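You operate a simulated robot arm through the tools that you are given. There is no shell and no other tool. Be economical: measure what you need, move in short steps, check, and stop when the job is done.

The job below is to be done with a simulated two-armed robot. You get a single attempt, and the scene is never put back.

JOB
On the top of the side table, fold the blue cloth in half.

It is judged by the outcome, as a careful person would: the job done as asked, and still so three seconds after it is handed in. It fails if anything else is knocked over, pushed out of place, dropped, spilled or broken. Flat cloth is picked up by pressing the open fingertips on it (5 to 10 N) and closing them slowly along it; thin cloth reads only 2 to 8 mm in the jaws.

ROBOT AND FRAMES
Two 7-joint arms with two-finger parallel grippers on one trunk, on a base that drives. Base frame: it is fixed to the floor where the robot stands at the start and does not move with it; the origin is under the middle of the robot, x ahead of it, y to its left, z up. Readings come in mm, rad, newtons and seconds.
The left shoulder is at the start at [70, 163, 1195], the right one opposite. Places, roughly: top of the side table [600, 0, 900]. Payload 3.43 kg a hand.
The tool frame of a hand sits at the grasp point between the pads (the TCP): z along the fingers, y along the line on which they close. The tips reach 34 mm beyond it. The gripper opens to 128 mm. The fingers are 24 mm wide and 12 mm thick; the gripper's body (48 by 130 mm) begins 96 mm behind the TCP.
Orientation is that of the tool frame in the base frame, as a unit quaternion [x, y, z, w]. With the fingers straight down and closing along the base's y, the tool's x points along the base's -x, its y along +y and its z along -z.

CONTROLS
- The arms move only by the tool move_arm. It takes "left_moves", "right_moves" or both (then of equal length, played together; a hand with none holds still); each is a list that holds one entry, the list of rows, each a list of 6 numbers: the shift along the tool's x, y, z in units of 250 mm (1.0 is 250 mm), then the turn, a rotation vector about the tool's x, y, z in units of 120 degrees (1.0 is 120 degrees). In form: [[[tx, ty, tz, rx, ry, rz], ...]]. A call has 1 to 10 rows; each row is the pose to reach, as a shift and turn from the pose commanded when the call began, along the tool's axes at that moment. "left_fingers" and "right_fingers" are, for a hand that has rows, the finger opening in mm, from 0 to 128, set as the call begins (left out, the last holds). A call with a number of a shift or a turn outside -1 to 1 is refused whole. A row lasts 0.2 s, in which the tool goes at most 50 mm and 0.15 rad; a call with a longer step from one row to the next is refused whole, and so is a gripper value outside its range. Where a pose cannot be reached the arm comes as near as it can. A force on the tool above 40 N (or 10 N above the force at the start of the call, whichever is more), or a blocked arm, ends the call early, and 0.2 s more pass. Each finger travels about 153 mm/s and halts on what it meets, pressing with about 37 N; the grip force reading is that of the motor and also rises with nothing between the fingers. The clock runs only during rows and for 0.2 s after the last one: add rows that repeat a pose to give the fingers time. The reply holds the time, the measured pose of the TCP, the force on the tool along the base axes, the opening and the grip force, in the units named above and with some noise.
- Cameras (640 x 400 px; columns grow to the right, rows downward): "scene" is now at [132.5, -7.3, 1411.2]; the picture's right is [-0.06, -1.00, 0.00], its down [-0.68, 0.04, -0.73] and it looks along [0.73, -0.04, -0.68] (base axes); focal length 268 px, centre (320, 200). "left" rides on the left gripper at [76, 11, -160] in its tool frame; the picture's right is [-0.15, 0.99, 0.00], its down [-0.88, -0.13, -0.46] and it looks along [-0.45, -0.07, 0.89] (tool axes); focal length 234 px, centre (320, 200). "right" rides on the right gripper at [76, -11, -160] in its tool frame; the picture's right is [0.15, 0.99, 0.00], its down [-0.88, 0.13, -0.46] and it looks along [-0.45, 0.07, 0.89] (tool axes); focal length 234 px, centre (320, 200). There is no depth. A picture from a camera that has moved, and an enlarged one, comes with that camera's place and axes in the base frame and with its lens.
- capture(camera): a new picture of that camera. No time passes.
- slide_trunk(by): slides the trunk up (or, below 0, down) by that many mm; the arms and the scene camera ride with it, the base frame stays. It gives what a move gives, with no picture.
- drive_base(legs): drives the robot by 1 to 6 legs, each [ahead, left, turn to the left] in mm, mm and rad, along the robot's own axes; the way and the turn of a leg run together, so that a leg with both is an arc; at most 1500 mm and 3.142 rad a leg. The arms and the cameras ride along, it lands a little off, and it stops where it bumps. It gives what a move gives.
- head_to(pan, tilt): turns the head with the scene camera to pan (to the left, within 1.501 rad either way) and tilt (down, from -0.506 to 1.204), counted from straight ahead of the robot. It gives what a move gives.
- zoom(camera, box): a new picture of the part [left, top, right, bottom] of that camera's present view, enlarged. No time passes.
- close_job(): hands the job in; it is judged then, once.

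Work in short steps. Places have to be worked out from the pictures, the camera data and where the tool is seen: move nearer, look again, correct. Check each grasp and each placing, and mend what went wrong. You have 120 turns and 92 pictures in all, those below and enlarged ones among them. Open the grippers and draw the arms clear of the work before you hand the job in, unless the task says otherwise; then end with one line.

The tools are called after "Call:" as a command line: name --argument value ..., lists and objects as JSON in quotes. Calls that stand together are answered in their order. move_arm: Moves the arms, as the interface text tells. Its arguments: {"type":"object","properties":{"left_moves":{"type":"array","items":{"type":"array","items":{"type":"array","items":{"type":"number"}}}},"left_fingers":{"type":"number"},"right_moves":{"type":"array","items":{"type":"array","items":{"type":"array","items":{"type":"number"}}}},"right_fingers":{"type":"number"}},"required":[]} The other tools are called the same way: slide_trunk (by) slides the trunk up or down; drive_base (legs) drives the base; head_to (pan, tilt) turns the head that bears the scene camera; capture (camera) takes a picture; zoom (camera, box) takes an enlarged picture of a part of a camera's view; close_job () hands the job in.

At the start:

```text
time_s: 0.0
left_eef_pos: [641.2, 212.4, 1049.3]
left_tool_rot: [0.0, 1.0, 0.0, 0.001]
left_force: [-0.1, 0.0, -0.4]
left_finger_gap: 128.0
left_grip_force: 0.1
right_eef_pos: [638.2, -335.0, 994.1]
right_tool_rot: [0.0, 1.0, 0.0, 0.0]
right_force: [-0.5, 0.0, -0.8]
right_finger_gap: 128.0
right_grip_force: 0.0
trunk travel left (down, up): [-675.0, 265.0]
robot x, y, heading: [0.9, -4.0, -0.006]
head pan, tilt: [-0.059, 0.75]
```

scene: 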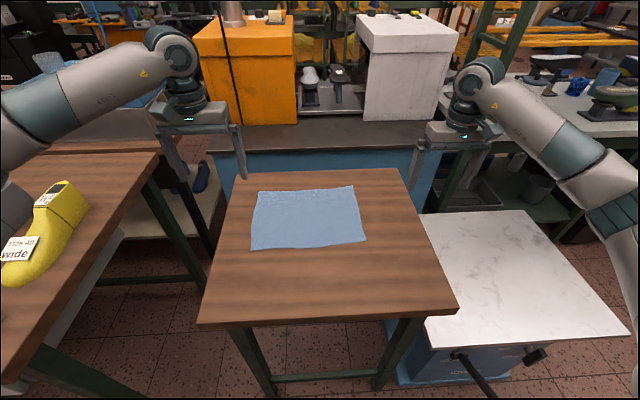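
right: 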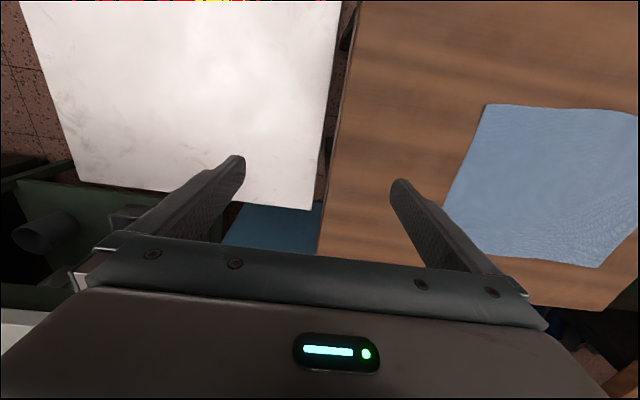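
left: 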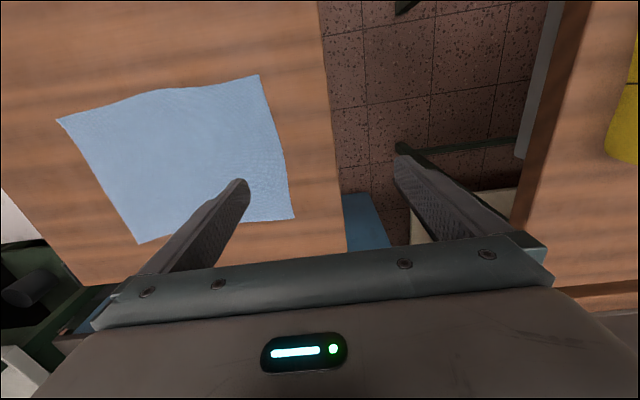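

The cloth's corners triangulate to about x 550–770, y ±146, with the table top at z≈870. I'll bring both hands to hover over the near corners with the fingers part open.

Call:
move_arm --left_moves '[[[0.049, -0.071, 0.073, 0, 0, 0], [0.097, -0.143, 0.145, 0, 0, 0], [0.146, -0.214, 0.218, 0, 0, 0], [0.195, -0.285, 0.29, 0, 0, 0], [0.243, -0.357, 0.363, 0, 0, 0], [0.292, -0.428, 0.436, 0, 0, 0], [0.292, -0.428, 0.436, 0, 0, 0]]]' --right_moves '[[[0.047, 0.152, 0.036, 0, 0, 0], [0.093, 0.304, 0.072, 0, 0, 0], [0.14, 0.456, 0.108, 0, 0, 0], [0.187, 0.608, 0.144, 0, 0, 0], [0.233, 0.76, 0.18, 0, 0, 0], [0.28, 0.912, 0.216, 0, 0, 0], [0.28, 0.912, 0.216, 0, 0, 0]]]' --left_fingers 50 --right_fingers 50

```text
time_s: 1.6
left_eef_pos: [568.2, 103.8, 939.9]
left_tool_rot: [0.0, 1.0, 0.001, -0.001]
left_force: [-0.2, -0.3, 0.7]
left_finger_gap: 49.5
left_grip_force: 0.1
right_eef_pos: [569.5, -107.2, 939.5]
right_tool_rot: [0.0, 1.0, 0.0, 0.0]
right_force: [-0.5, 0.6, 0.5]
right_finger_gap: 50.1
right_grip_force: 0.2
trunk travel left (down, up): [-675.0, 265.0]
robot x, y, heading: [1.5, -1.7, 0.0]
head pan, tilt: [-0.059, 0.75]
```

Both hands are at their hover poses. I'll look from all cameras.

Call:
capture --camera "left"

Call:
capture --camera "right"

Call:
zoom --camera "scene" --box '[200, 140, 440, 290]'

```text
88 pictures are left
camera left: at [491.8, 116.2, 1098.6], right [0.15, 0.99, 0.0], down [0.88, -0.13, 0.46], along [0.45, -0.07, -0.89], focal length 234 px, centre (320, 200)
```

left: 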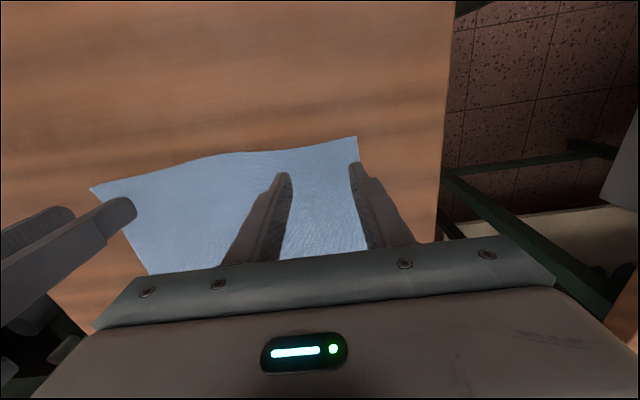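

```text
87 pictures are left
camera right: at [493.1, -117.3, 1100.0], right [-0.15, 0.99, 0.0], down [0.88, 0.13, 0.46], along [0.45, 0.07, -0.89], focal length 234 px, centre (320, 200)
```

right: 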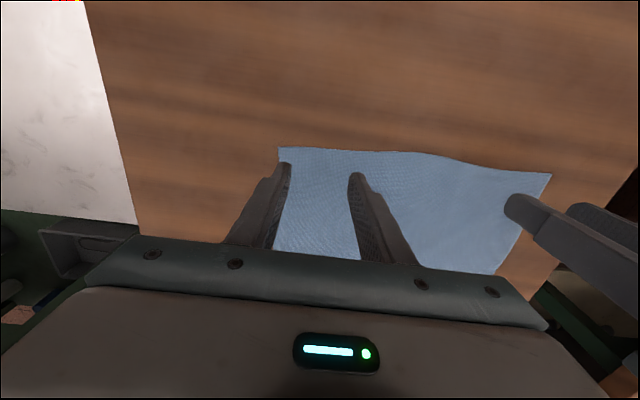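

```text
2.67 times, centred on (320, 215) of scene
camera zoom: at [132.1, -8.0, 1411.2], right [-0.06, -1.0, 0.0], down [-0.68, 0.04, -0.73], along [0.73, -0.04, -0.68], focal length 715 px, centre (320, 160)
```

zoom: 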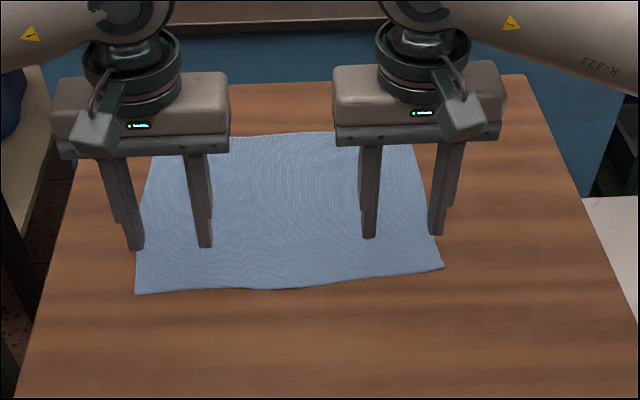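

The corners come out at left (544, 144) and right (557, −148), as expected. The tips are about 36 mm above the cloth, so I'll go down 28 mm first and then feel for contact.

Call:
move_arm --left_moves '[[[0.024, 0, 0.05, 0, 0, 0], [0.024, 0, 0.112, 0, 0, 0], [0.024, 0, 0.112, 0, 0, 0]]]' --right_moves '[[[0.0, 0, 0.05, 0, 0, 0], [0.0, 0, 0.112, 0, 0, 0], [0.0, 0, 0.112, 0, 0, 0]]]'

Call:
zoom --camera "scene" --box '[230, 170, 390, 270]'

```text
time_s: 2.4
left_eef_pos: [561.4, 106.5, 912.6]
left_tool_rot: [0.0, 1.0, -0.001, 0.0]
left_force: [1.5, 0.1, 0.3]
left_finger_gap: 49.9
left_grip_force: 0.0
right_eef_pos: [569.5, -106.5, 912.2]
right_tool_rot: [-0.001, 1.0, 0.0, 0.0]
right_force: [0.3, 1.1, -0.3]
right_finger_gap: 50.2
right_grip_force: 0.1
trunk travel left (down, up): [-675.0, 265.0]
robot x, y, heading: [-0.1, 1.2, -0.002]
head pan, tilt: [-0.059, 0.75]
```

```text
4.00 times, centred on (310, 220) of scene
camera zoom: at [132.2, -7.1, 1411.2], right [-0.06, -1.0, 0.0], down [-0.68, 0.04, -0.73], along [0.73, -0.04, -0.68], focal length 1072 px, centre (360, 120)
```

zoom: 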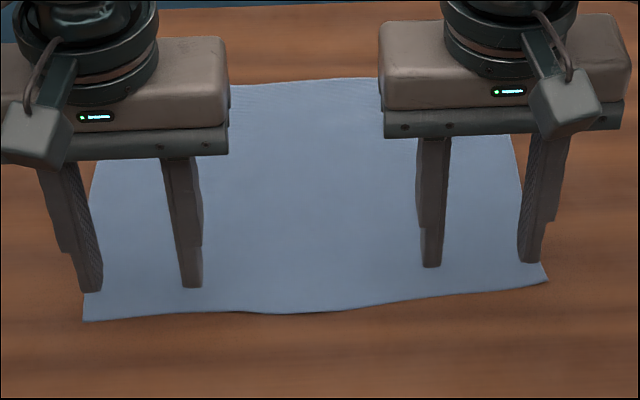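

There's no contact yet. I'll go down another 8 mm in small rows.

Call:
move_arm --left_moves '[[[0, 0, 0.008, 0, 0, 0], [0, 0, 0.016, 0, 0, 0], [0, 0, 0.024, 0, 0, 0], [0, 0, 0.032, 0, 0, 0], [0, 0, 0.032, 0, 0, 0]]]' --right_moves '[[[0, 0, 0.008, 0, 0, 0], [0, 0, 0.016, 0, 0, 0], [0, 0, 0.024, 0, 0, 0], [0, 0, 0.032, 0, 0, 0], [0, 0, 0.032, 0, 0, 0]]]'

```text
time_s: 3.6
left_eef_pos: [562.3, 105.4, 905.3]
left_tool_rot: [0.0, 1.0, 0.0, 0.0]
left_force: [-0.5, 0.2, 0.8]
left_finger_gap: 50.1
left_grip_force: 0.1
right_eef_pos: [568.7, -106.7, 904.1]
right_tool_rot: [0.0, 1.0, 0.0, 0.0]
right_force: [-0.6, 0.7, 0.2]
right_finger_gap: 50.1
right_grip_force: 0.1
trunk travel left (down, up): [-675.0, 265.0]
robot x, y, heading: [0.9, -3.1, 0.004]
head pan, tilt: [-0.059, 0.75]
```

Still nothing. I'll go down another 4 mm, slowly.

Call:
move_arm --left_moves '[[[0, 0, 0.004, 0, 0, 0], [0, 0, 0.008, 0, 0, 0], [0, 0, 0.012, 0, 0, 0], [0, 0, 0.016, 0, 0, 0], [0, 0, 0.016, 0, 0, 0]]]' --right_moves '[[[0, 0, 0.004, 0, 0, 0], [0, 0, 0.008, 0, 0, 0], [0, 0, 0.012, 0, 0, 0], [0, 0, 0.016, 0, 0, 0], [0, 0, 0.016, 0, 0, 0]]]'

```text
time_s: 4.8
left_eef_pos: [561.6, 105.3, 899.9]
left_tool_rot: [0.0, 1.0, -0.001, 0.0]
left_force: [-0.7, 1.1, 0.6]
left_finger_gap: 49.8
left_grip_force: 0.1
right_eef_pos: [568.8, -107.0, 901.0]
right_tool_rot: [0.0, 1.0, 0.0, 0.0]
right_force: [-0.4, 0.9, 0.1]
right_finger_gap: 50.0
right_grip_force: 0.1
trunk travel left (down, up): [-675.0, 265.0]
robot x, y, heading: [1.4, -0.1, 0.003]
head pan, tilt: [-0.059, 0.75]
```

Call:
zoom --camera "scene" --box '[230, 170, 390, 270]'

Call:
move_arm --left_moves '[[[0, 0, 0.004, 0, 0, 0], [0, 0, 0.008, 0, 0, 0], [0, 0, 0.012, 0, 0, 0], [0, 0, 0.016, 0, 0, 0], [0, 0, 0.016, 0, 0, 0]]]' --right_moves '[[[0, 0, 0.004, 0, 0, 0], [0, 0, 0.008, 0, 0, 0], [0, 0, 0.012, 0, 0, 0], [0, 0, 0.016, 0, 0, 0], [0, 0, 0.016, 0, 0, 0]]]'

```text
4.00 times, centred on (310, 220) of scene
camera zoom: at [132.5, -7.2, 1411.2], right [-0.06, -1.0, 0.0], down [-0.68, 0.04, -0.73], along [0.73, -0.04, -0.68], focal length 1072 px, centre (360, 120)
```

zoom: 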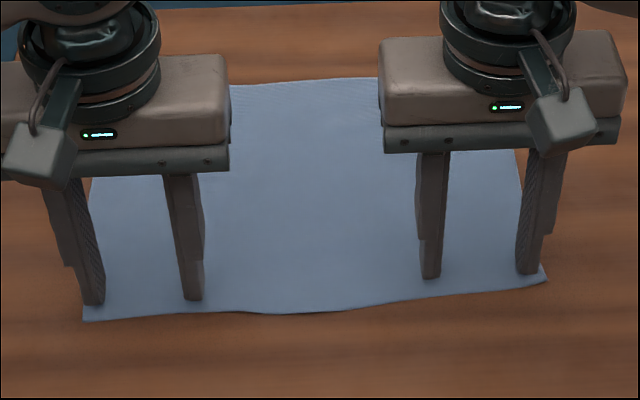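

```text
time_s: 6.0
left_eef_pos: [561.9, 104.5, 895.9]
left_tool_rot: [0.0, 1.0, 0.0, 0.0]
left_force: [0.9, 0.3, 0.7]
left_finger_gap: 50.0
left_grip_force: 0.0
right_eef_pos: [569.2, -106.2, 895.8]
right_tool_rot: [0.0, 1.0, 0.0, 0.0]
right_force: [1.3, 0.2, 0.1]
right_finger_gap: 49.9
right_grip_force: 0.1
trunk travel left (down, up): [-675.0, 265.0]
robot x, y, heading: [0.6, 1.5, 0.004]
head pan, tilt: [-0.059, 0.75]
```

Still free. I'll go on down in 1 mm rows; the call stops itself on a hard contact.

Call:
move_arm --left_moves '[[[0, 0, 0.004, 0, 0, 0], [0, 0, 0.008, 0, 0, 0], [0, 0, 0.012, 0, 0, 0], [0, 0, 0.016, 0, 0, 0], [0, 0, 0.016, 0, 0, 0]]]' --right_moves '[[[0, 0, 0.004, 0, 0, 0], [0, 0, 0.008, 0, 0, 0], [0, 0, 0.012, 0, 0, 0], [0, 0, 0.016, 0, 0, 0], [0, 0, 0.016, 0, 0, 0]]]'

Call:
zoom --camera "scene" --box '[230, 170, 390, 270]'

```text
time_s: 7.2
left_eef_pos: [561.2, 105.1, 895.9]
left_tool_rot: [0.0, 1.0, -0.001, 0.002]
left_force: [5.7, 1.7, 21.9]
left_finger_gap: 50.3
left_grip_force: 0.1
right_eef_pos: [567.9, -107.1, 897.2]
right_tool_rot: [0.0, 1.0, 0.0, 0.001]
right_force: [2.9, -1.1, 15.4]
right_finger_gap: 50.1
right_grip_force: 0.1
trunk travel left (down, up): [-675.0, 265.0]
robot x, y, heading: [3.8, -1.1, 0.003]
head pan, tilt: [-0.059, 0.75]
```

```text
4.00 times, centred on (310, 220) of scene
camera zoom: at [129.9, -7.2, 1411.9], right [-0.06, -1.0, 0.0], down [-0.68, 0.04, -0.73], along [0.73, -0.04, -0.68], focal length 1072 px, centre (360, 120)
```

zoom: 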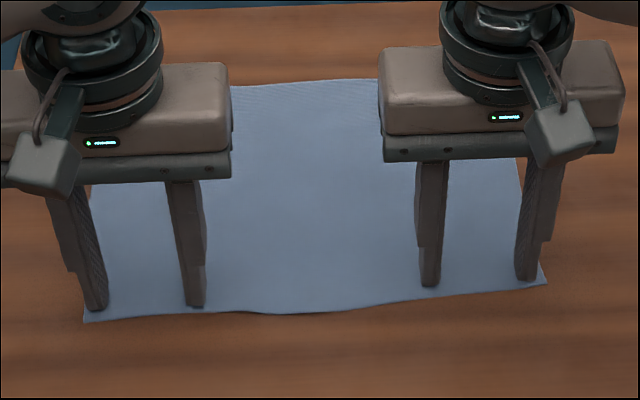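

Contact at TCP z≈895: left 22 N, right 15 N. I'll ease both back to about 7–8 N and begin closing.

Call:
move_arm --left_moves '[[[0, 0, -0.0075, 0, 0, 0], [0, 0, -0.0075, 0, 0, 0]]]' --right_moves '[[[0, 0, -0.004, 0, 0, 0], [0, 0, -0.004, 0, 0, 0]]]'

Call:
move_arm --left_moves '[[[0, 0, 0, 0, 0, 0]]]' --right_moves '[[[0, 0, 0, 0, 0, 0]]]' --left_fingers 45 --right_fingers 45

```text
time_s: 7.8
left_eef_pos: [561.8, 104.0, 895.1]
left_tool_rot: [0.0, 1.0, 0.0, 0.001]
left_force: [3.7, -0.7, 16.2]
left_finger_gap: 50.0
left_grip_force: 0.0
right_eef_pos: [568.6, -107.5, 895.6]
right_tool_rot: [-0.001, 1.0, 0.001, 0.001]
right_force: [3.6, 0.1, 17.4]
right_finger_gap: 50.2
right_grip_force: 0.0
trunk travel left (down, up): [-675.0, 265.0]
robot x, y, heading: [1.4, -1.0, -0.005]
head pan, tilt: [-0.059, 0.75]
```

```text
time_s: 8.2
left_eef_pos: [560.0, 104.9, 894.8]
left_tool_rot: [0.0, 1.0, 0.0, 0.001]
left_force: [1.0, -0.9, 13.5]
left_finger_gap: 43.4
left_grip_force: 0.0
right_eef_pos: [567.0, -106.5, 895.7]
right_tool_rot: [-0.001, 1.0, -0.001, 0.0]
right_force: [1.3, 2.4, 17.5]
right_finger_gap: 43.2
right_grip_force: 0.1
trunk travel left (down, up): [-675.0, 265.0]
robot x, y, heading: [-0.2, -0.4, 0.002]
head pan, tilt: [-0.059, 0.75]
```

The forces are still above target, so I'll ease up about 1–1.5 mm more and keep closing in small steps.

Call:
move_arm --left_moves '[[[0, 0, -0.004, 0, 0, 0], [0, 0, -0.004, 0, 0, 0]]]' --right_moves '[[[0, 0, -0.006, 0, 0, 0], [0, 0, -0.006, 0, 0, 0]]]'

Call:
move_arm --left_moves '[[[0, 0, 0, 0, 0, 0]]]' --right_moves '[[[0, 0, 0, 0, 0, 0]]]' --left_fingers 38 --right_fingers 38

Call:
zoom --camera "scene" --box '[230, 170, 390, 270]'

```text
time_s: 8.8
left_eef_pos: [560.3, 106.1, 894.2]
left_tool_rot: [0.0, 1.0, 0.0, 0.0]
left_force: [-0.9, -0.5, 5.2]
left_finger_gap: 44.7
left_grip_force: 0.2
right_eef_pos: [568.7, -107.9, 894.2]
right_tool_rot: [0.0, 1.0, -0.001, 0.0]
right_force: [-1.6, 0.0, 8.7]
right_finger_gap: 44.4
right_grip_force: 0.1
trunk travel left (down, up): [-675.0, 265.0]
robot x, y, heading: [0.9, 3.8, -0.004]
head pan, tilt: [-0.059, 0.75]
```

```text
time_s: 9.2
left_eef_pos: [561.4, 105.8, 895.0]
left_tool_rot: [0.0, 1.0, 0.0, 0.0]
left_force: [0.1, -0.9, 2.4]
left_finger_gap: 37.6
left_grip_force: 0.0
right_eef_pos: [569.2, -106.2, 895.1]
right_tool_rot: [0.0, 1.0, -0.001, 0.001]
right_force: [-1.6, 0.0, 6.1]
right_finger_gap: 37.3
right_grip_force: 0.0
trunk travel left (down, up): [-675.0, 265.0]
robot x, y, heading: [-0.4, 3.8, 0.0]
head pan, tilt: [-0.059, 0.75]
```

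```text
4.00 times, centred on (310, 220) of scene
camera zoom: at [131.4, -7.1, 1411.1], right [-0.06, -1.0, 0.0], down [-0.68, 0.04, -0.73], along [0.73, -0.04, -0.68], focal length 1072 px, centre (360, 120)
```

zoom: 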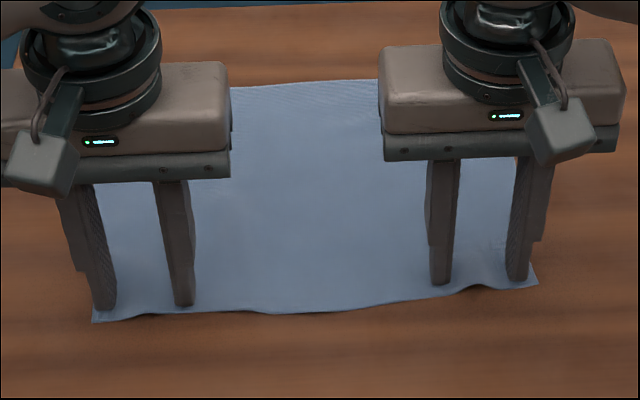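

The cloth is buckling up between the fingertips. I'll press a little more and carry on closing.

Call:
move_arm --left_moves '[[[0, 0, 0.005, 0, 0, 0], [0, 0, 0.005, 0, 0, 0]]]' --right_moves '[[[0, 0, 0.002, 0, 0, 0], [0, 0, 0.002, 0, 0, 0]]]' --left_fingers 32 --right_fingers 32

Call:
move_arm --left_moves '[[[0, 0, 0, 0, 0, 0]]]' --right_moves '[[[0, 0, 0, 0, 0, 0]]]' --left_fingers 25 --right_fingers 25

Call:
zoom --camera "scene" --box '[230, 170, 390, 270]'

```text
time_s: 9.8
left_eef_pos: [561.8, 105.0, 895.2]
left_tool_rot: [0.0, 1.0, 0.0, 0.002]
left_force: [-0.9, 0.8, 9.7]
left_finger_gap: 32.0
left_grip_force: 0.1
right_eef_pos: [568.7, -106.6, 895.6]
right_tool_rot: [-0.001, 1.0, 0.0, 0.001]
right_force: [1.6, 0.4, 4.4]
right_finger_gap: 31.5
right_grip_force: 0.0
trunk travel left (down, up): [-675.0, 265.0]
robot x, y, heading: [0.3, -1.9, -0.003]
head pan, tilt: [-0.059, 0.75]
```

```text
time_s: 10.2
left_eef_pos: [560.4, 103.4, 894.7]
left_tool_rot: [0.0, 1.0, -0.002, 0.001]
left_force: [0.6, -0.7, 12.1]
left_finger_gap: 24.1
left_grip_force: 0.0
right_eef_pos: [568.3, -106.6, 894.6]
right_tool_rot: [0.0, 1.0, 0.0, 0.001]
right_force: [0.4, 0.3, 3.9]
right_finger_gap: 24.5
right_grip_force: 0.0
trunk travel left (down, up): [-675.0, 265.0]
robot x, y, heading: [-0.6, -2.6, -0.0]
head pan, tilt: [-0.059, 0.75]
```

```text
4.00 times, centred on (310, 220) of scene
camera zoom: at [131.1, -7.3, 1411.4], right [-0.06, -1.0, 0.0], down [-0.68, 0.04, -0.73], along [0.73, -0.04, -0.68], focal length 1072 px, centre (360, 120)
```

zoom: 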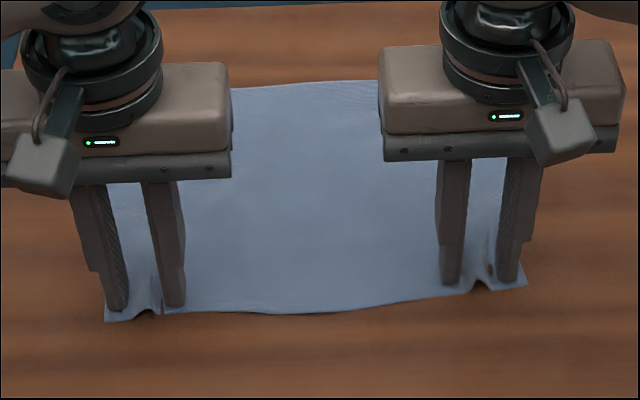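

Both rucks are forming well. I'll keep closing.

Call:
move_arm --left_moves '[[[0, 0, 0, 0, 0, 0]]]' --right_moves '[[[0, 0, 0.003, 0, 0, 0]]]' --left_fingers 17 --right_fingers 17

Call:
move_arm --left_moves '[[[0, 0, 0, 0, 0, 0]]]' --right_moves '[[[0, 0, 0, 0, 0, 0]]]' --left_fingers 9 --right_fingers 9

Call:
move_arm --left_moves '[[[0, 0, 0, 0, 0, 0], [0, 0, 0, 0, 0, 0]]]' --right_moves '[[[0, 0, 0, 0, 0, 0], [0, 0, 0, 0, 0, 0]]]' --left_fingers 0 --right_fingers 0

Call:
zoom --camera "scene" --box '[230, 170, 390, 270]'

```text
time_s: 10.6
left_eef_pos: [560.8, 105.2, 896.5]
left_tool_rot: [0.0, 1.0, 0.0, 0.0]
left_force: [0.9, -0.6, 10.4]
left_finger_gap: 15.9
left_grip_force: 0.1
right_eef_pos: [568.9, -108.1, 894.4]
right_tool_rot: [0.0, 1.0, 0.0, 0.0]
right_force: [-0.4, -0.1, 7.4]
right_finger_gap: 16.4
right_grip_force: 0.0
trunk travel left (down, up): [-675.0, 265.0]
robot x, y, heading: [2.6, 0.5, 0.004]
head pan, tilt: [-0.059, 0.75]
```

```text
time_s: 11.0
left_eef_pos: [560.4, 104.5, 894.7]
left_tool_rot: [0.0, 1.0, 0.0, 0.0]
left_force: [0.7, -1.9, 11.7]
left_finger_gap: 8.9
left_grip_force: 0.1
right_eef_pos: [567.1, -107.1, 894.0]
right_tool_rot: [0.0, 1.0, 0.001, 0.001]
right_force: [-0.2, 1.7, 8.0]
right_finger_gap: 9.2
right_grip_force: 0.4
trunk travel left (down, up): [-675.0, 265.0]
robot x, y, heading: [-0.2, -3.4, -0.002]
head pan, tilt: [-0.059, 0.75]
```

```text
time_s: 11.6
left_eef_pos: [560.3, 106.2, 895.3]
left_tool_rot: [0.0, 1.0, 0.0, 0.001]
left_force: [0.8, -1.0, 11.3]
left_finger_gap: 5.7
left_grip_force: 37.1
right_eef_pos: [568.4, -105.8, 895.8]
right_tool_rot: [0.001, 1.0, 0.0, 0.001]
right_force: [0.4, 2.7, 8.8]
right_finger_gap: 5.9
right_grip_force: 37.2
trunk travel left (down, up): [-675.0, 265.0]
robot x, y, heading: [-0.4, -0.6, -0.001]
head pan, tilt: [-0.059, 0.75]
```

```text
4.00 times, centred on (310, 220) of scene
camera zoom: at [130.4, -7.1, 1411.4], right [-0.06, -1.0, 0.0], down [-0.68, 0.04, -0.73], along [0.73, -0.04, -0.68], focal length 1072 px, centre (360, 120)
```

zoom: 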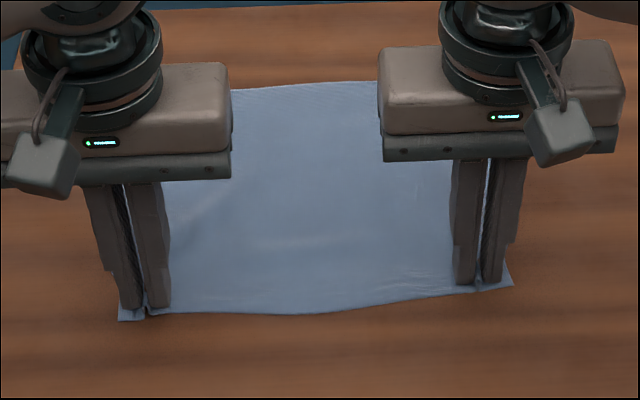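

Both corners are gripped at 5.7–5.9 mm. I'll carry the near edge up the first half of an arc, both hands together, and then check.

Call:
move_arm --left_moves '[[[-0.0056, 0, -0.061, 0, 0, 0], [-0.0216, 0, -0.12, 0, 0, 0], [-0.048, 0, -0.176, 0, 0, 0], [-0.075, 0, -0.215, 0, 0, 0], [-0.1056, 0, -0.249, 0, 0, 0], [-0.18, 0, -0.305, 0, 0, 0], [-0.267, 0, -0.34, 0, 0, 0]]]' --right_moves '[[[-0.0056, 0, -0.061, 0, 0, 0], [-0.0216, 0, -0.12, 0, 0, 0], [-0.048, 0, -0.176, 0, 0, 0], [-0.075, 0, -0.215, 0, 0, 0], [-0.1056, 0, -0.249, 0, 0, 0], [-0.18, 0, -0.305, 0, 0, 0], [-0.267, 0, -0.34, 0, 0, 0]]]'

Call:
zoom --camera "scene" --box '[200, 140, 440, 290]'

Call:
capture --camera "left"

```text
time_s: 13.2
left_eef_pos: [629.1, 105.3, 978.4]
left_tool_rot: [0.0, 1.0, 0.0, 0.0]
left_force: [-0.5, -4.4, 1.3]
left_finger_gap: 4.6
left_grip_force: 37.1
right_eef_pos: [635.4, -107.3, 979.1]
right_tool_rot: [0.0, 1.0, -0.001, 0.0]
right_force: [-0.2, 4.0, -0.1]
right_finger_gap: 5.5
right_grip_force: 37.3
trunk travel left (down, up): [-675.0, 265.0]
robot x, y, heading: [0.0, 0.6, 0.002]
head pan, tilt: [-0.059, 0.75]
```

```text
2.67 times, centred on (320, 215) of scene
camera zoom: at [133.2, -7.2, 1411.0], right [-0.06, -1.0, 0.0], down [-0.68, 0.04, -0.73], along [0.73, -0.04, -0.68], focal length 715 px, centre (320, 160)
```

zoom: 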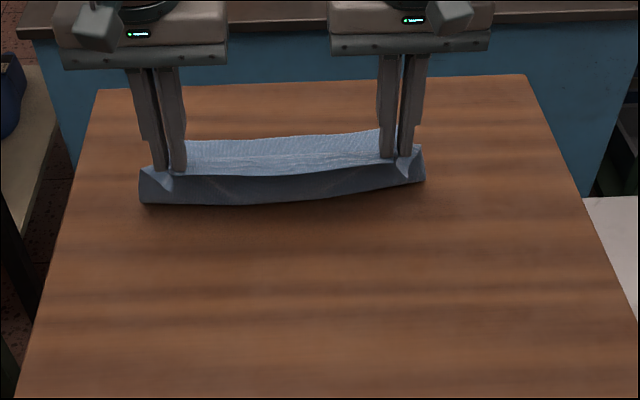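

```text
78 pictures are left
camera left: at [553.6, 117.3, 1138.0], right [0.15, 0.99, 0.0], down [0.88, -0.13, 0.45], along [0.45, -0.07, -0.89], focal length 234 px, centre (320, 200)
```

left: 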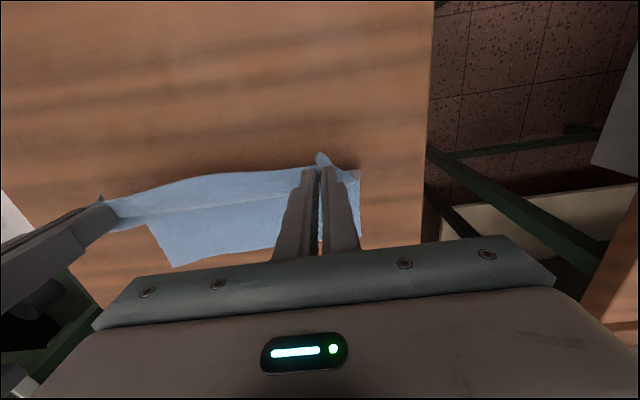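

Both corners are held and the edge is taut and straight. I'll carry it through the second half of the arc and lower it to just above the far part.

Call:
move_arm --left_moves '[[[-0.093, 0, -0.012, 0, 0, 0], [-0.186, 0, 0, 0, 0, 0], [-0.273, 0, 0.035, 0, 0, 0], [-0.348, 0, 0.091, 0, 0, 0], [-0.405, 0, 0.164, 0, 0, 0], [-0.405, 0, 0.164, 0, 0, 0]]]' --right_moves '[[[-0.093, 0, -0.012, 0, 0, 0], [-0.186, 0, 0, 0, 0, 0], [-0.273, 0, 0.035, 0, 0, 0], [-0.348, 0, 0.091, 0, 0, 0], [-0.405, 0, 0.164, 0, 0, 0], [-0.405, 0, 0.164, 0, 0, 0]]]'

Call:
zoom --camera "scene" --box '[200, 140, 440, 290]'

Call:
capture --camera "left"

```text
time_s: 14.6
left_eef_pos: [730.5, 103.5, 938.5]
left_tool_rot: [0.0, 1.0, -0.001, 0.0]
left_force: [0.8, -4.5, 0.6]
left_finger_gap: 1.7
left_grip_force: 36.5
right_eef_pos: [736.7, -106.6, 937.1]
right_tool_rot: [-0.001, 1.0, 0.0, 0.0]
right_force: [-0.7, 4.4, -0.2]
right_finger_gap: 5.5
right_grip_force: 37.2
trunk travel left (down, up): [-675.0, 265.0]
robot x, y, heading: [0.6, -2.5, -0.002]
head pan, tilt: [-0.059, 0.75]
```

```text
2.67 times, centred on (320, 215) of scene
camera zoom: at [131.7, -7.2, 1411.3], right [-0.06, -1.0, 0.0], down [-0.68, 0.04, -0.73], along [0.73, -0.04, -0.68], focal length 715 px, centre (320, 160)
```

zoom: 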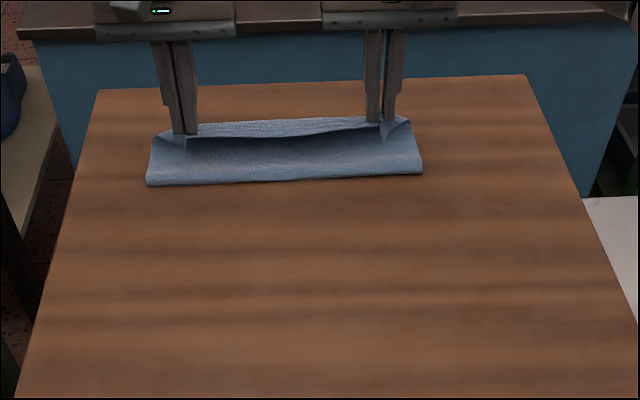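

```text
76 pictures are left
camera left: at [653.9, 116.5, 1097.2], right [0.15, 0.99, 0.0], down [0.88, -0.13, 0.46], along [0.45, -0.07, -0.89], focal length 234 px, centre (320, 200)
```

left: 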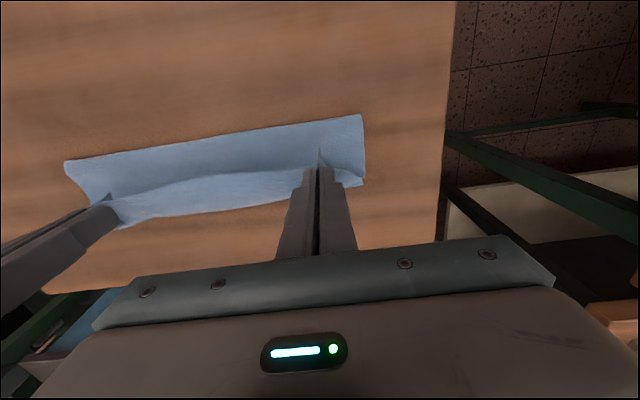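

The left gap fell to 1.7 mm, so the grip there is thinning. I'll ease the sideways tension and lower now.

Call:
move_arm --left_moves '[[[-0.025, -0.02, 0.05, 0, 0, 0], [-0.04, -0.02, 0.1, 0, 0, 0], [-0.045, -0.02, 0.144, 0, 0, 0], [-0.045, -0.02, 0.152, 0, 0, 0], [-0.045, -0.02, 0.152, 0, 0, 0]]]' --right_moves '[[[-0.025, 0.02, 0.05, 0, 0, 0], [-0.04, 0.02, 0.1, 0, 0, 0], [-0.045, 0.02, 0.144, 0, 0, 0], [-0.045, 0.02, 0.152, 0, 0, 0], [-0.045, 0.02, 0.152, 0, 0, 0]]]'

Call:
zoom --camera "scene" --box '[240, 160, 400, 260]'

Call:
capture --camera "left"

Call:
capture --camera "right"

```text
time_s: 15.8
left_eef_pos: [742.2, 99.0, 900.6]
left_tool_rot: [0.0, 1.0, 0.0, 0.0]
left_force: [0.6, 0.4, -0.5]
left_finger_gap: 1.7
left_grip_force: 37.0
right_eef_pos: [748.6, -100.5, 898.9]
right_tool_rot: [0.0, 1.0, 0.0, 0.0]
right_force: [-0.2, -0.3, 0.7]
right_finger_gap: 5.2
right_grip_force: 36.6
trunk travel left (down, up): [-675.0, 265.0]
robot x, y, heading: [0.2, 0.1, 0.002]
head pan, tilt: [-0.059, 0.75]
```

```text
4.00 times, centred on (320, 210) of scene
camera zoom: at [132.5, -7.2, 1411.2], right [-0.06, -1.0, 0.0], down [-0.68, 0.04, -0.73], along [0.73, -0.04, -0.68], focal length 1072 px, centre (320, 160)
```

zoom: 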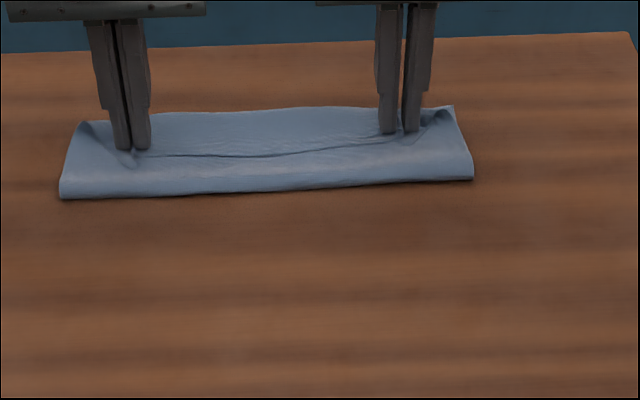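

```text
74 pictures are left
camera left: at [665.7, 111.4, 1059.1], right [0.15, 0.99, 0.0], down [0.88, -0.13, 0.46], along [0.45, -0.07, -0.89], focal length 234 px, centre (320, 200)
```

left: 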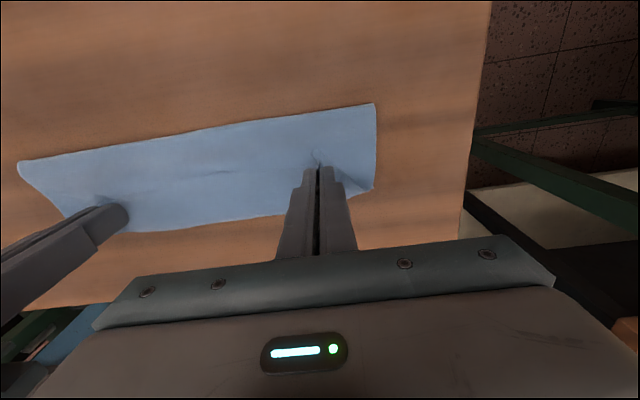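

```text
73 pictures are left
camera right: at [672.4, -111.9, 1059.7], right [-0.15, 0.99, 0.0], down [0.88, 0.13, 0.46], along [0.45, 0.07, -0.89], focal length 234 px, centre (320, 200)
```

right: 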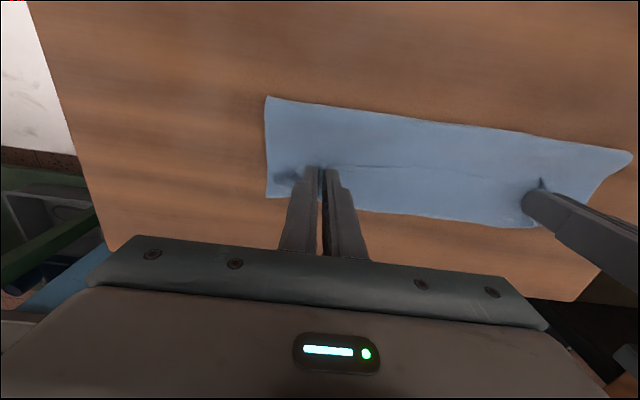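

The hem has rolled back on top as a flap about 45 mm long, because the fingers stayed vertical. The better way is to lift the whole cloth so it hangs from the held edge. Then I'd lay the lower half going away from the robot and the upper half coming back, which suits vertical fingers. I'll lift straight up slowly.

Call:
move_arm --left_moves '[[[0.02, 0, -0.09, 0, 0, 0], [0.05, 0, -0.18, 0, 0, 0], [0.09, 0, -0.27, 0, 0, 0], [0.13, 0, -0.36, 0, 0, 0], [0.17, 0, -0.45, 0, 0, 0], [0.21, 0, -0.54, 0, 0, 0], [0.25, 0, -0.63, 0, 0, 0], [0.29, 0, -0.72, 0, 0, 0], [0.33, 0, -0.82, 0, 0, 0], [0.33, 0, -0.92, 0, 0, 0]]]' --right_moves '[[[0.02, 0, -0.09, 0, 0, 0], [0.05, 0, -0.18, 0, 0, 0], [0.09, 0, -0.27, 0, 0, 0], [0.13, 0, -0.36, 0, 0, 0], [0.17, 0, -0.45, 0, 0, 0], [0.21, 0, -0.54, 0, 0, 0], [0.25, 0, -0.63, 0, 0, 0], [0.29, 0, -0.72, 0, 0, 0], [0.33, 0, -0.82, 0, 0, 0], [0.33, 0, -0.92, 0, 0, 0]]]'

Call:
capture --camera "scene"

Call:
capture --camera "left"

```text
time_s: 18.0
left_eef_pos: [658.9, 101.1, 1130.2]
left_tool_rot: [0.0, 1.0, 0.0, 0.0]
left_force: [0.1, 0.0, 0.0]
left_finger_gap: 1.6
left_grip_force: 36.9
right_eef_pos: [666.1, -102.5, 1128.9]
right_tool_rot: [0.0, 1.0, 0.0, 0.001]
right_force: [0.1, 0.1, -0.2]
right_finger_gap: 5.3
right_grip_force: 36.9
trunk travel left (down, up): [-675.0, 265.0]
robot x, y, heading: [-0.4, -0.7, 0.001]
head pan, tilt: [-0.059, 0.75]
```

```text
72 pictures are left
camera scene: at [131.9, -7.1, 1411.1], right [-0.06, -1.0, 0.0], down [-0.68, 0.04, -0.73], along [0.73, -0.04, -0.68], focal length 268 px, centre (320, 200)
```

scene: 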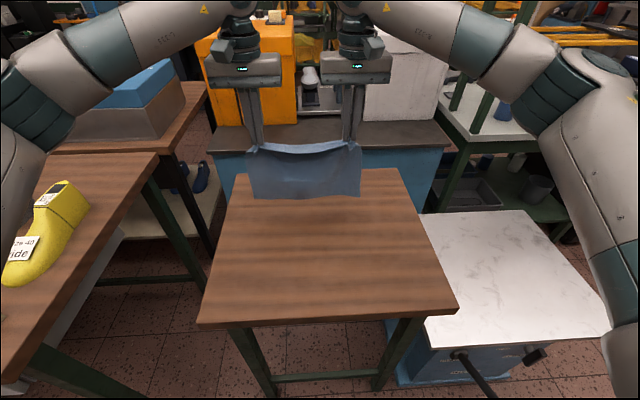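

```text
71 pictures are left
camera left: at [582.1, 112.1, 1289.1], right [0.15, 0.99, 0.0], down [0.88, -0.13, 0.46], along [0.45, -0.07, -0.89], focal length 234 px, centre (320, 200)
```

left: 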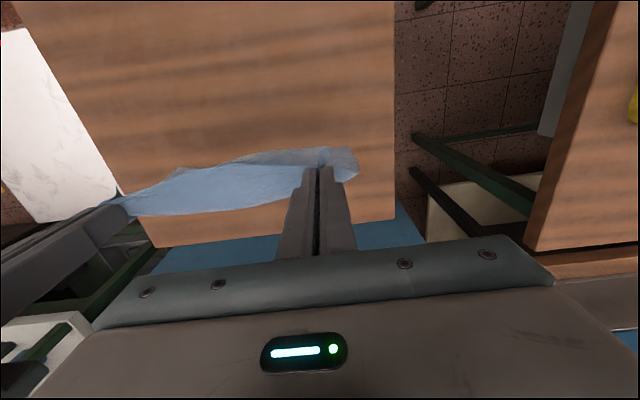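

Both grips held and the cloth hangs. I'll look closer at how it hangs.

Call:
zoom --camera "scene" --box '[224, 110, 384, 210]'

Call:
capture --camera "right"

```text
4.00 times, centred on (304, 160) of scene
camera zoom: at [131.9, -7.1, 1411.1], right [-0.06, -1.0, 0.0], down [-0.68, 0.04, -0.73], along [0.73, -0.04, -0.68], focal length 1072 px, centre (384, 360)
```

zoom: 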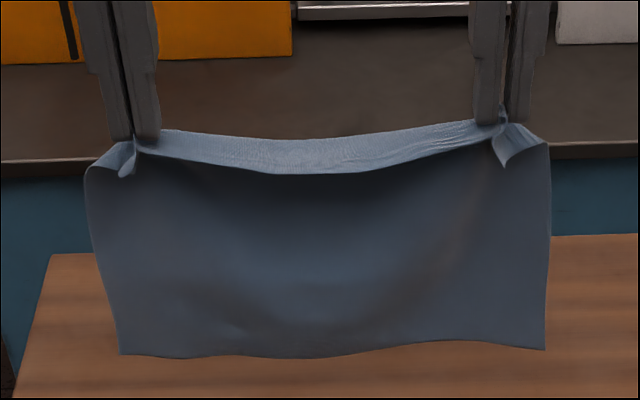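

```text
69 pictures are left
camera right: at [589.8, -112.4, 1288.9], right [-0.15, 0.99, 0.0], down [0.88, 0.13, 0.46], along [0.45, 0.07, -0.89], focal length 234 px, centre (320, 200)
```

right: 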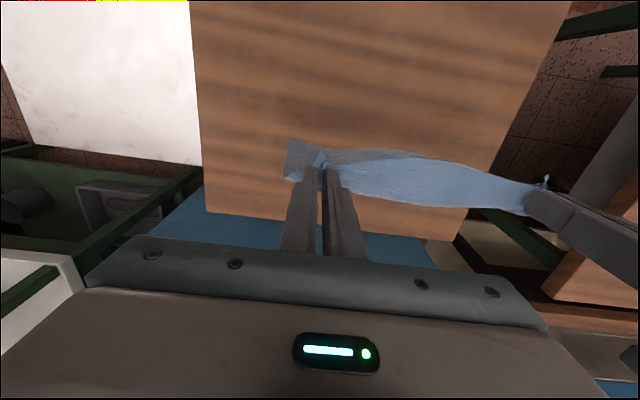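

It hangs evenly, with the underside towards the robot and the hem flap pointing at it, which is right for this method. I'll move it back a little and lower it until the bottom edge is just above the table.

Call:
move_arm --left_moves '[[[0.07, 0, 0.05, 0, 0, 0], [0.14, 0, 0.1, 0, 0, 0], [0.2, 0, 0.14, 0, 0, 0], [0.2, 0, 0.14, 0, 0, 0], [0.2, 0, 0.14, 0, 0, 0], [0.2, 0, 0.14, 0, 0, 0]]]' --right_moves '[[[0.07, 0, 0.05, 0, 0, 0], [0.14, 0, 0.1, 0, 0, 0], [0.2, 0, 0.14, 0, 0, 0], [0.2, 0, 0.14, 0, 0, 0], [0.2, 0, 0.14, 0, 0, 0], [0.2, 0, 0.14, 0, 0, 0]]]'

Call:
zoom --camera "scene" --box '[200, 110, 440, 260]'

```text
time_s: 19.4
left_eef_pos: [609.2, 101.5, 1095.6]
left_tool_rot: [-0.001, 1.0, -0.001, 0.001]
left_force: [1.0, 0.4, -0.7]
left_finger_gap: 1.9
left_grip_force: 36.6
right_eef_pos: [616.3, -102.0, 1095.5]
right_tool_rot: [0.001, 1.0, 0.0, 0.0]
right_force: [-0.1, -0.1, 0.0]
right_finger_gap: 5.3
right_grip_force: 37.0
trunk travel left (down, up): [-675.0, 265.0]
robot x, y, heading: [3.6, 0.5, 0.0]
head pan, tilt: [-0.059, 0.75]
```

```text
2.67 times, centred on (320, 185) of scene
camera zoom: at [132.5, -7.2, 1411.2], right [-0.06, -1.0, 0.0], down [-0.68, 0.04, -0.73], along [0.73, -0.04, -0.68], focal length 715 px, centre (320, 240)
```

zoom: 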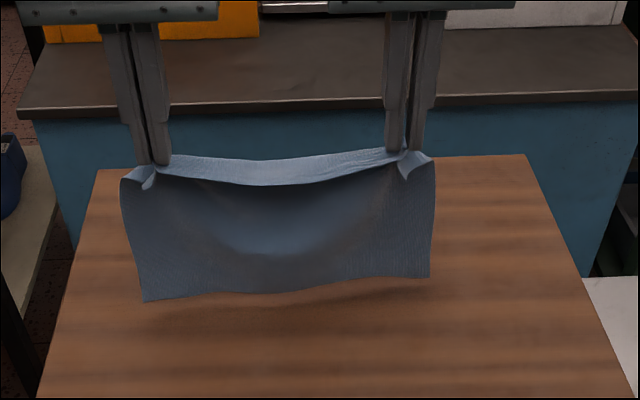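

The bottom edge hangs about 15 mm above the table at x≈625. I'll move forward and down together so it touches down trailing and the lower half lies away from the robot.

Call:
move_arm --left_moves '[[[-0.04, 0, 0.032, 0, 0, 0], [-0.092, 0, 0.06, 0, 0, 0], [-0.144, 0, 0.096, 0, 0, 0], [-0.184, 0, 0.136, 0, 0, 0], [-0.224, 0, 0.184, 0, 0, 0], [-0.264, 0, 0.232, 0, 0, 0], [-0.304, 0, 0.28, 0, 0, 0]]]' --right_moves '[[[-0.04, 0, 0.032, 0, 0, 0], [-0.092, 0, 0.06, 0, 0, 0], [-0.144, 0, 0.096, 0, 0, 0], [-0.184, 0, 0.136, 0, 0, 0], [-0.224, 0, 0.184, 0, 0, 0], [-0.264, 0, 0.232, 0, 0, 0], [-0.304, 0, 0.28, 0, 0, 0]]]'

Call:
zoom --camera "scene" --box '[200, 110, 440, 260]'

Call:
capture --camera "left"

```text
time_s: 21.0
left_eef_pos: [685.4, 100.2, 1023.2]
left_tool_rot: [0.0, 1.0, 0.0, 0.0]
left_force: [-0.1, 0.1, 0.3]
left_finger_gap: 2.0
left_grip_force: 36.6
right_eef_pos: [693.0, -102.0, 1023.9]
right_tool_rot: [0.0, 1.0, 0.0, -0.001]
right_force: [0.3, -0.8, -0.3]
right_finger_gap: 5.6
right_grip_force: 36.6
trunk travel left (down, up): [-675.0, 265.0]
robot x, y, heading: [1.3, 0.6, -0.002]
head pan, tilt: [-0.059, 0.75]
```

```text
2.67 times, centred on (320, 185) of scene
camera zoom: at [133.5, -7.3, 1411.1], right [-0.06, -1.0, 0.0], down [-0.68, 0.04, -0.73], along [0.73, -0.04, -0.68], focal length 715 px, centre (320, 240)
```

zoom: 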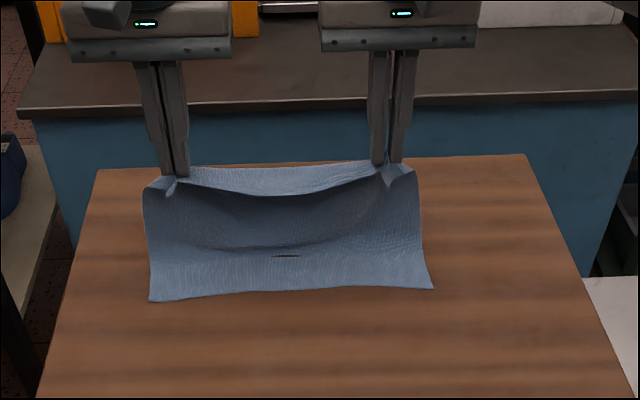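

```text
66 pictures are left
camera left: at [610.3, 111.3, 1183.2], right [0.15, 0.99, 0.0], down [0.88, -0.13, 0.45], along [0.45, -0.07, -0.89], focal length 234 px, centre (320, 200)
```

left: 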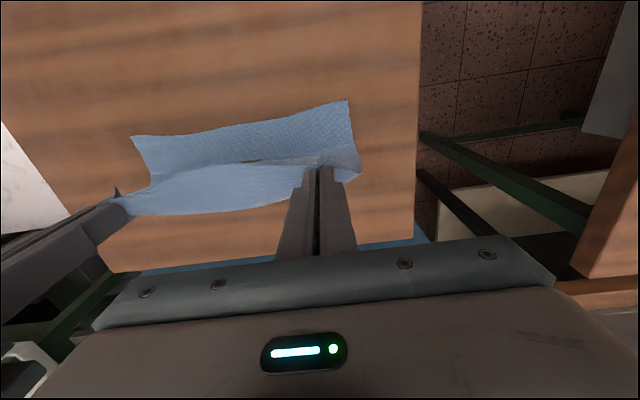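

The lower half is lying nicely with its edge at x≈644. I'll continue to the midpoint of the cloth.

Call:
move_arm --left_moves '[[[-0.048, 0, 0.048, 0, 0, 0], [-0.096, 0, 0.1, 0, 0, 0], [-0.144, 0, 0.152, 0, 0, 0], [-0.188, 0, 0.2, 0, 0, 0], [-0.188, 0, 0.2, 0, 0, 0]]]' --right_moves '[[[-0.048, 0, 0.048, 0, 0, 0], [-0.096, 0, 0.1, 0, 0, 0], [-0.144, 0, 0.152, 0, 0, 0], [-0.188, 0, 0.2, 0, 0, 0], [-0.188, 0, 0.2, 0, 0, 0]]]'

Call:
zoom --camera "scene" --box '[200, 110, 440, 260]'

Call:
capture --camera "left"

```text
time_s: 22.2
left_eef_pos: [733.0, 100.7, 973.7]
left_tool_rot: [0.0, 1.0, -0.001, -0.001]
left_force: [-0.5, 0.9, 0.8]
left_finger_gap: 1.7
left_grip_force: 36.8
right_eef_pos: [738.8, -102.6, 975.9]
right_tool_rot: [0.0, 1.0, 0.0, 0.0]
right_force: [-0.6, -0.2, 0.6]
right_finger_gap: 5.3
right_grip_force: 37.2
trunk travel left (down, up): [-675.0, 265.0]
robot x, y, heading: [0.4, 4.6, -0.001]
head pan, tilt: [-0.059, 0.75]
```

```text
2.67 times, centred on (320, 185) of scene
camera zoom: at [131.7, -7.2, 1411.3], right [-0.06, -1.0, 0.0], down [-0.68, 0.04, -0.73], along [0.73, -0.04, -0.68], focal length 715 px, centre (320, 240)
```

zoom: 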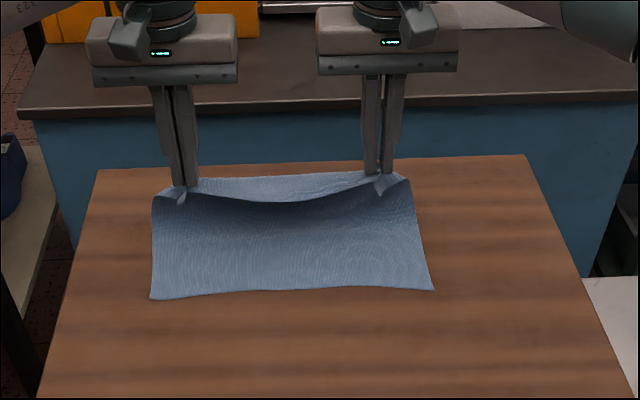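

```text
64 pictures are left
camera left: at [656.1, 112.0, 1133.3], right [0.15, 0.99, 0.0], down [0.88, -0.13, 0.46], along [0.45, -0.07, -0.89], focal length 234 px, centre (320, 200)
```

left: 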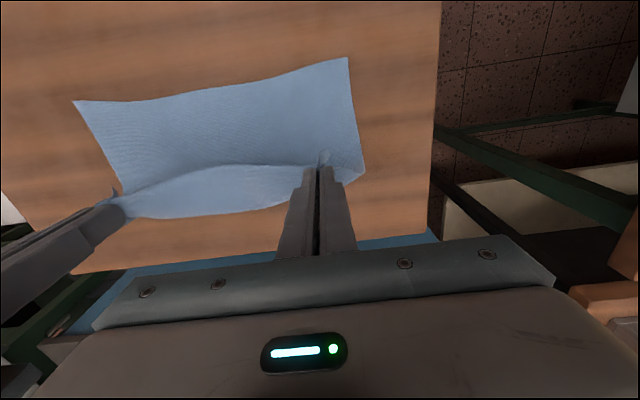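

The lower half lies flat and the hem is above the fold line. I'll bring the hem back towards the robot along a falling arc, stopping a little above the table to check.

Call:
move_arm --left_moves '[[[0.048, 0, 0.024, 0, 0, 0], [0.084, 0, 0.036, 0, 0, 0], [0.12, 0, 0.052, 0, 0, 0], [0.15, 0, 0.075, 0, 0, 0], [0.18, 0, 0.1, 0, 0, 0], [0.22, 0, 0.156, 0, 0, 0], [0.24, 0, 0.19, 0, 0, 0]]]' --right_moves '[[[0.048, 0, 0.024, 0, 0, 0], [0.084, 0, 0.036, 0, 0, 0], [0.12, 0, 0.052, 0, 0, 0], [0.15, 0, 0.075, 0, 0, 0], [0.18, 0, 0.1, 0, 0, 0], [0.22, 0, 0.156, 0, 0, 0], [0.24, 0, 0.19, 0, 0, 0]]]'

Call:
zoom --camera "scene" --box '[240, 160, 400, 260]'

Call:
capture --camera "left"

Call:
capture --camera "right"

```text
time_s: 23.8
left_eef_pos: [671.1, 100.3, 926.5]
left_tool_rot: [0.0, 1.0, 0.001, 0.0]
left_force: [-0.6, -0.1, -0.7]
left_finger_gap: 1.8
left_grip_force: 36.4
right_eef_pos: [678.8, -101.5, 926.8]
right_tool_rot: [0.001, 1.0, 0.0, 0.001]
right_force: [-0.1, 0.1, -0.3]
right_finger_gap: 5.5
right_grip_force: 37.2
trunk travel left (down, up): [-675.0, 265.0]
robot x, y, heading: [0.5, -2.8, 0.003]
head pan, tilt: [-0.059, 0.75]
```

```text
4.00 times, centred on (320, 210) of scene
camera zoom: at [132.5, -7.2, 1411.2], right [-0.06, -1.0, 0.0], down [-0.68, 0.04, -0.73], along [0.73, -0.04, -0.68], focal length 1072 px, centre (320, 160)
```

zoom: 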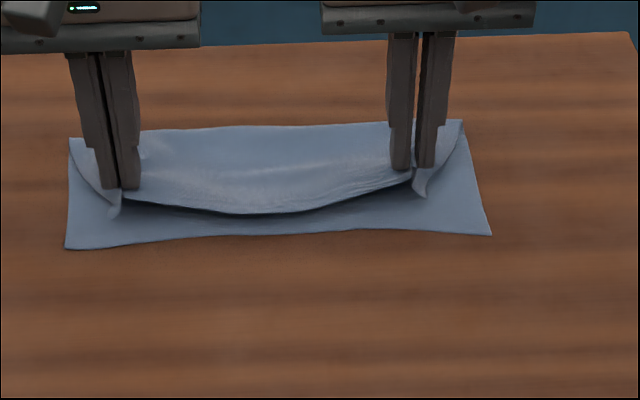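

```text
62 pictures are left
camera left: at [596.0, 111.6, 1085.6], right [0.15, 0.99, 0.0], down [0.88, -0.13, 0.46], along [0.45, -0.07, -0.89], focal length 234 px, centre (320, 200)
```

left: 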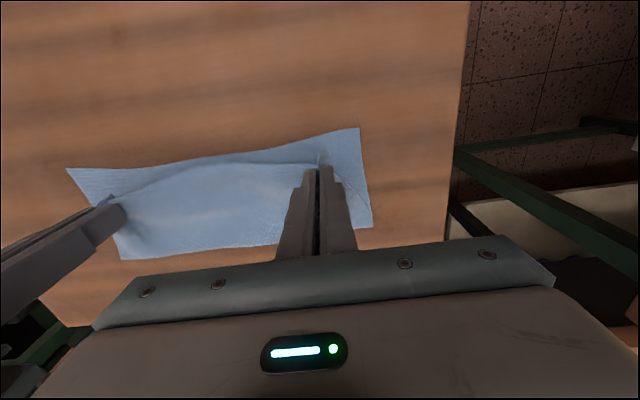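

```text
61 pictures are left
camera right: at [602.7, -111.8, 1087.4], right [-0.15, 0.99, 0.0], down [0.88, 0.13, 0.46], along [0.45, 0.07, -0.89], focal length 234 px, centre (320, 200)
```

right: 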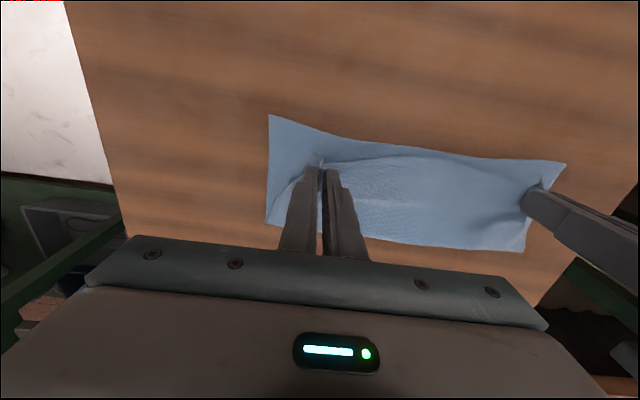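

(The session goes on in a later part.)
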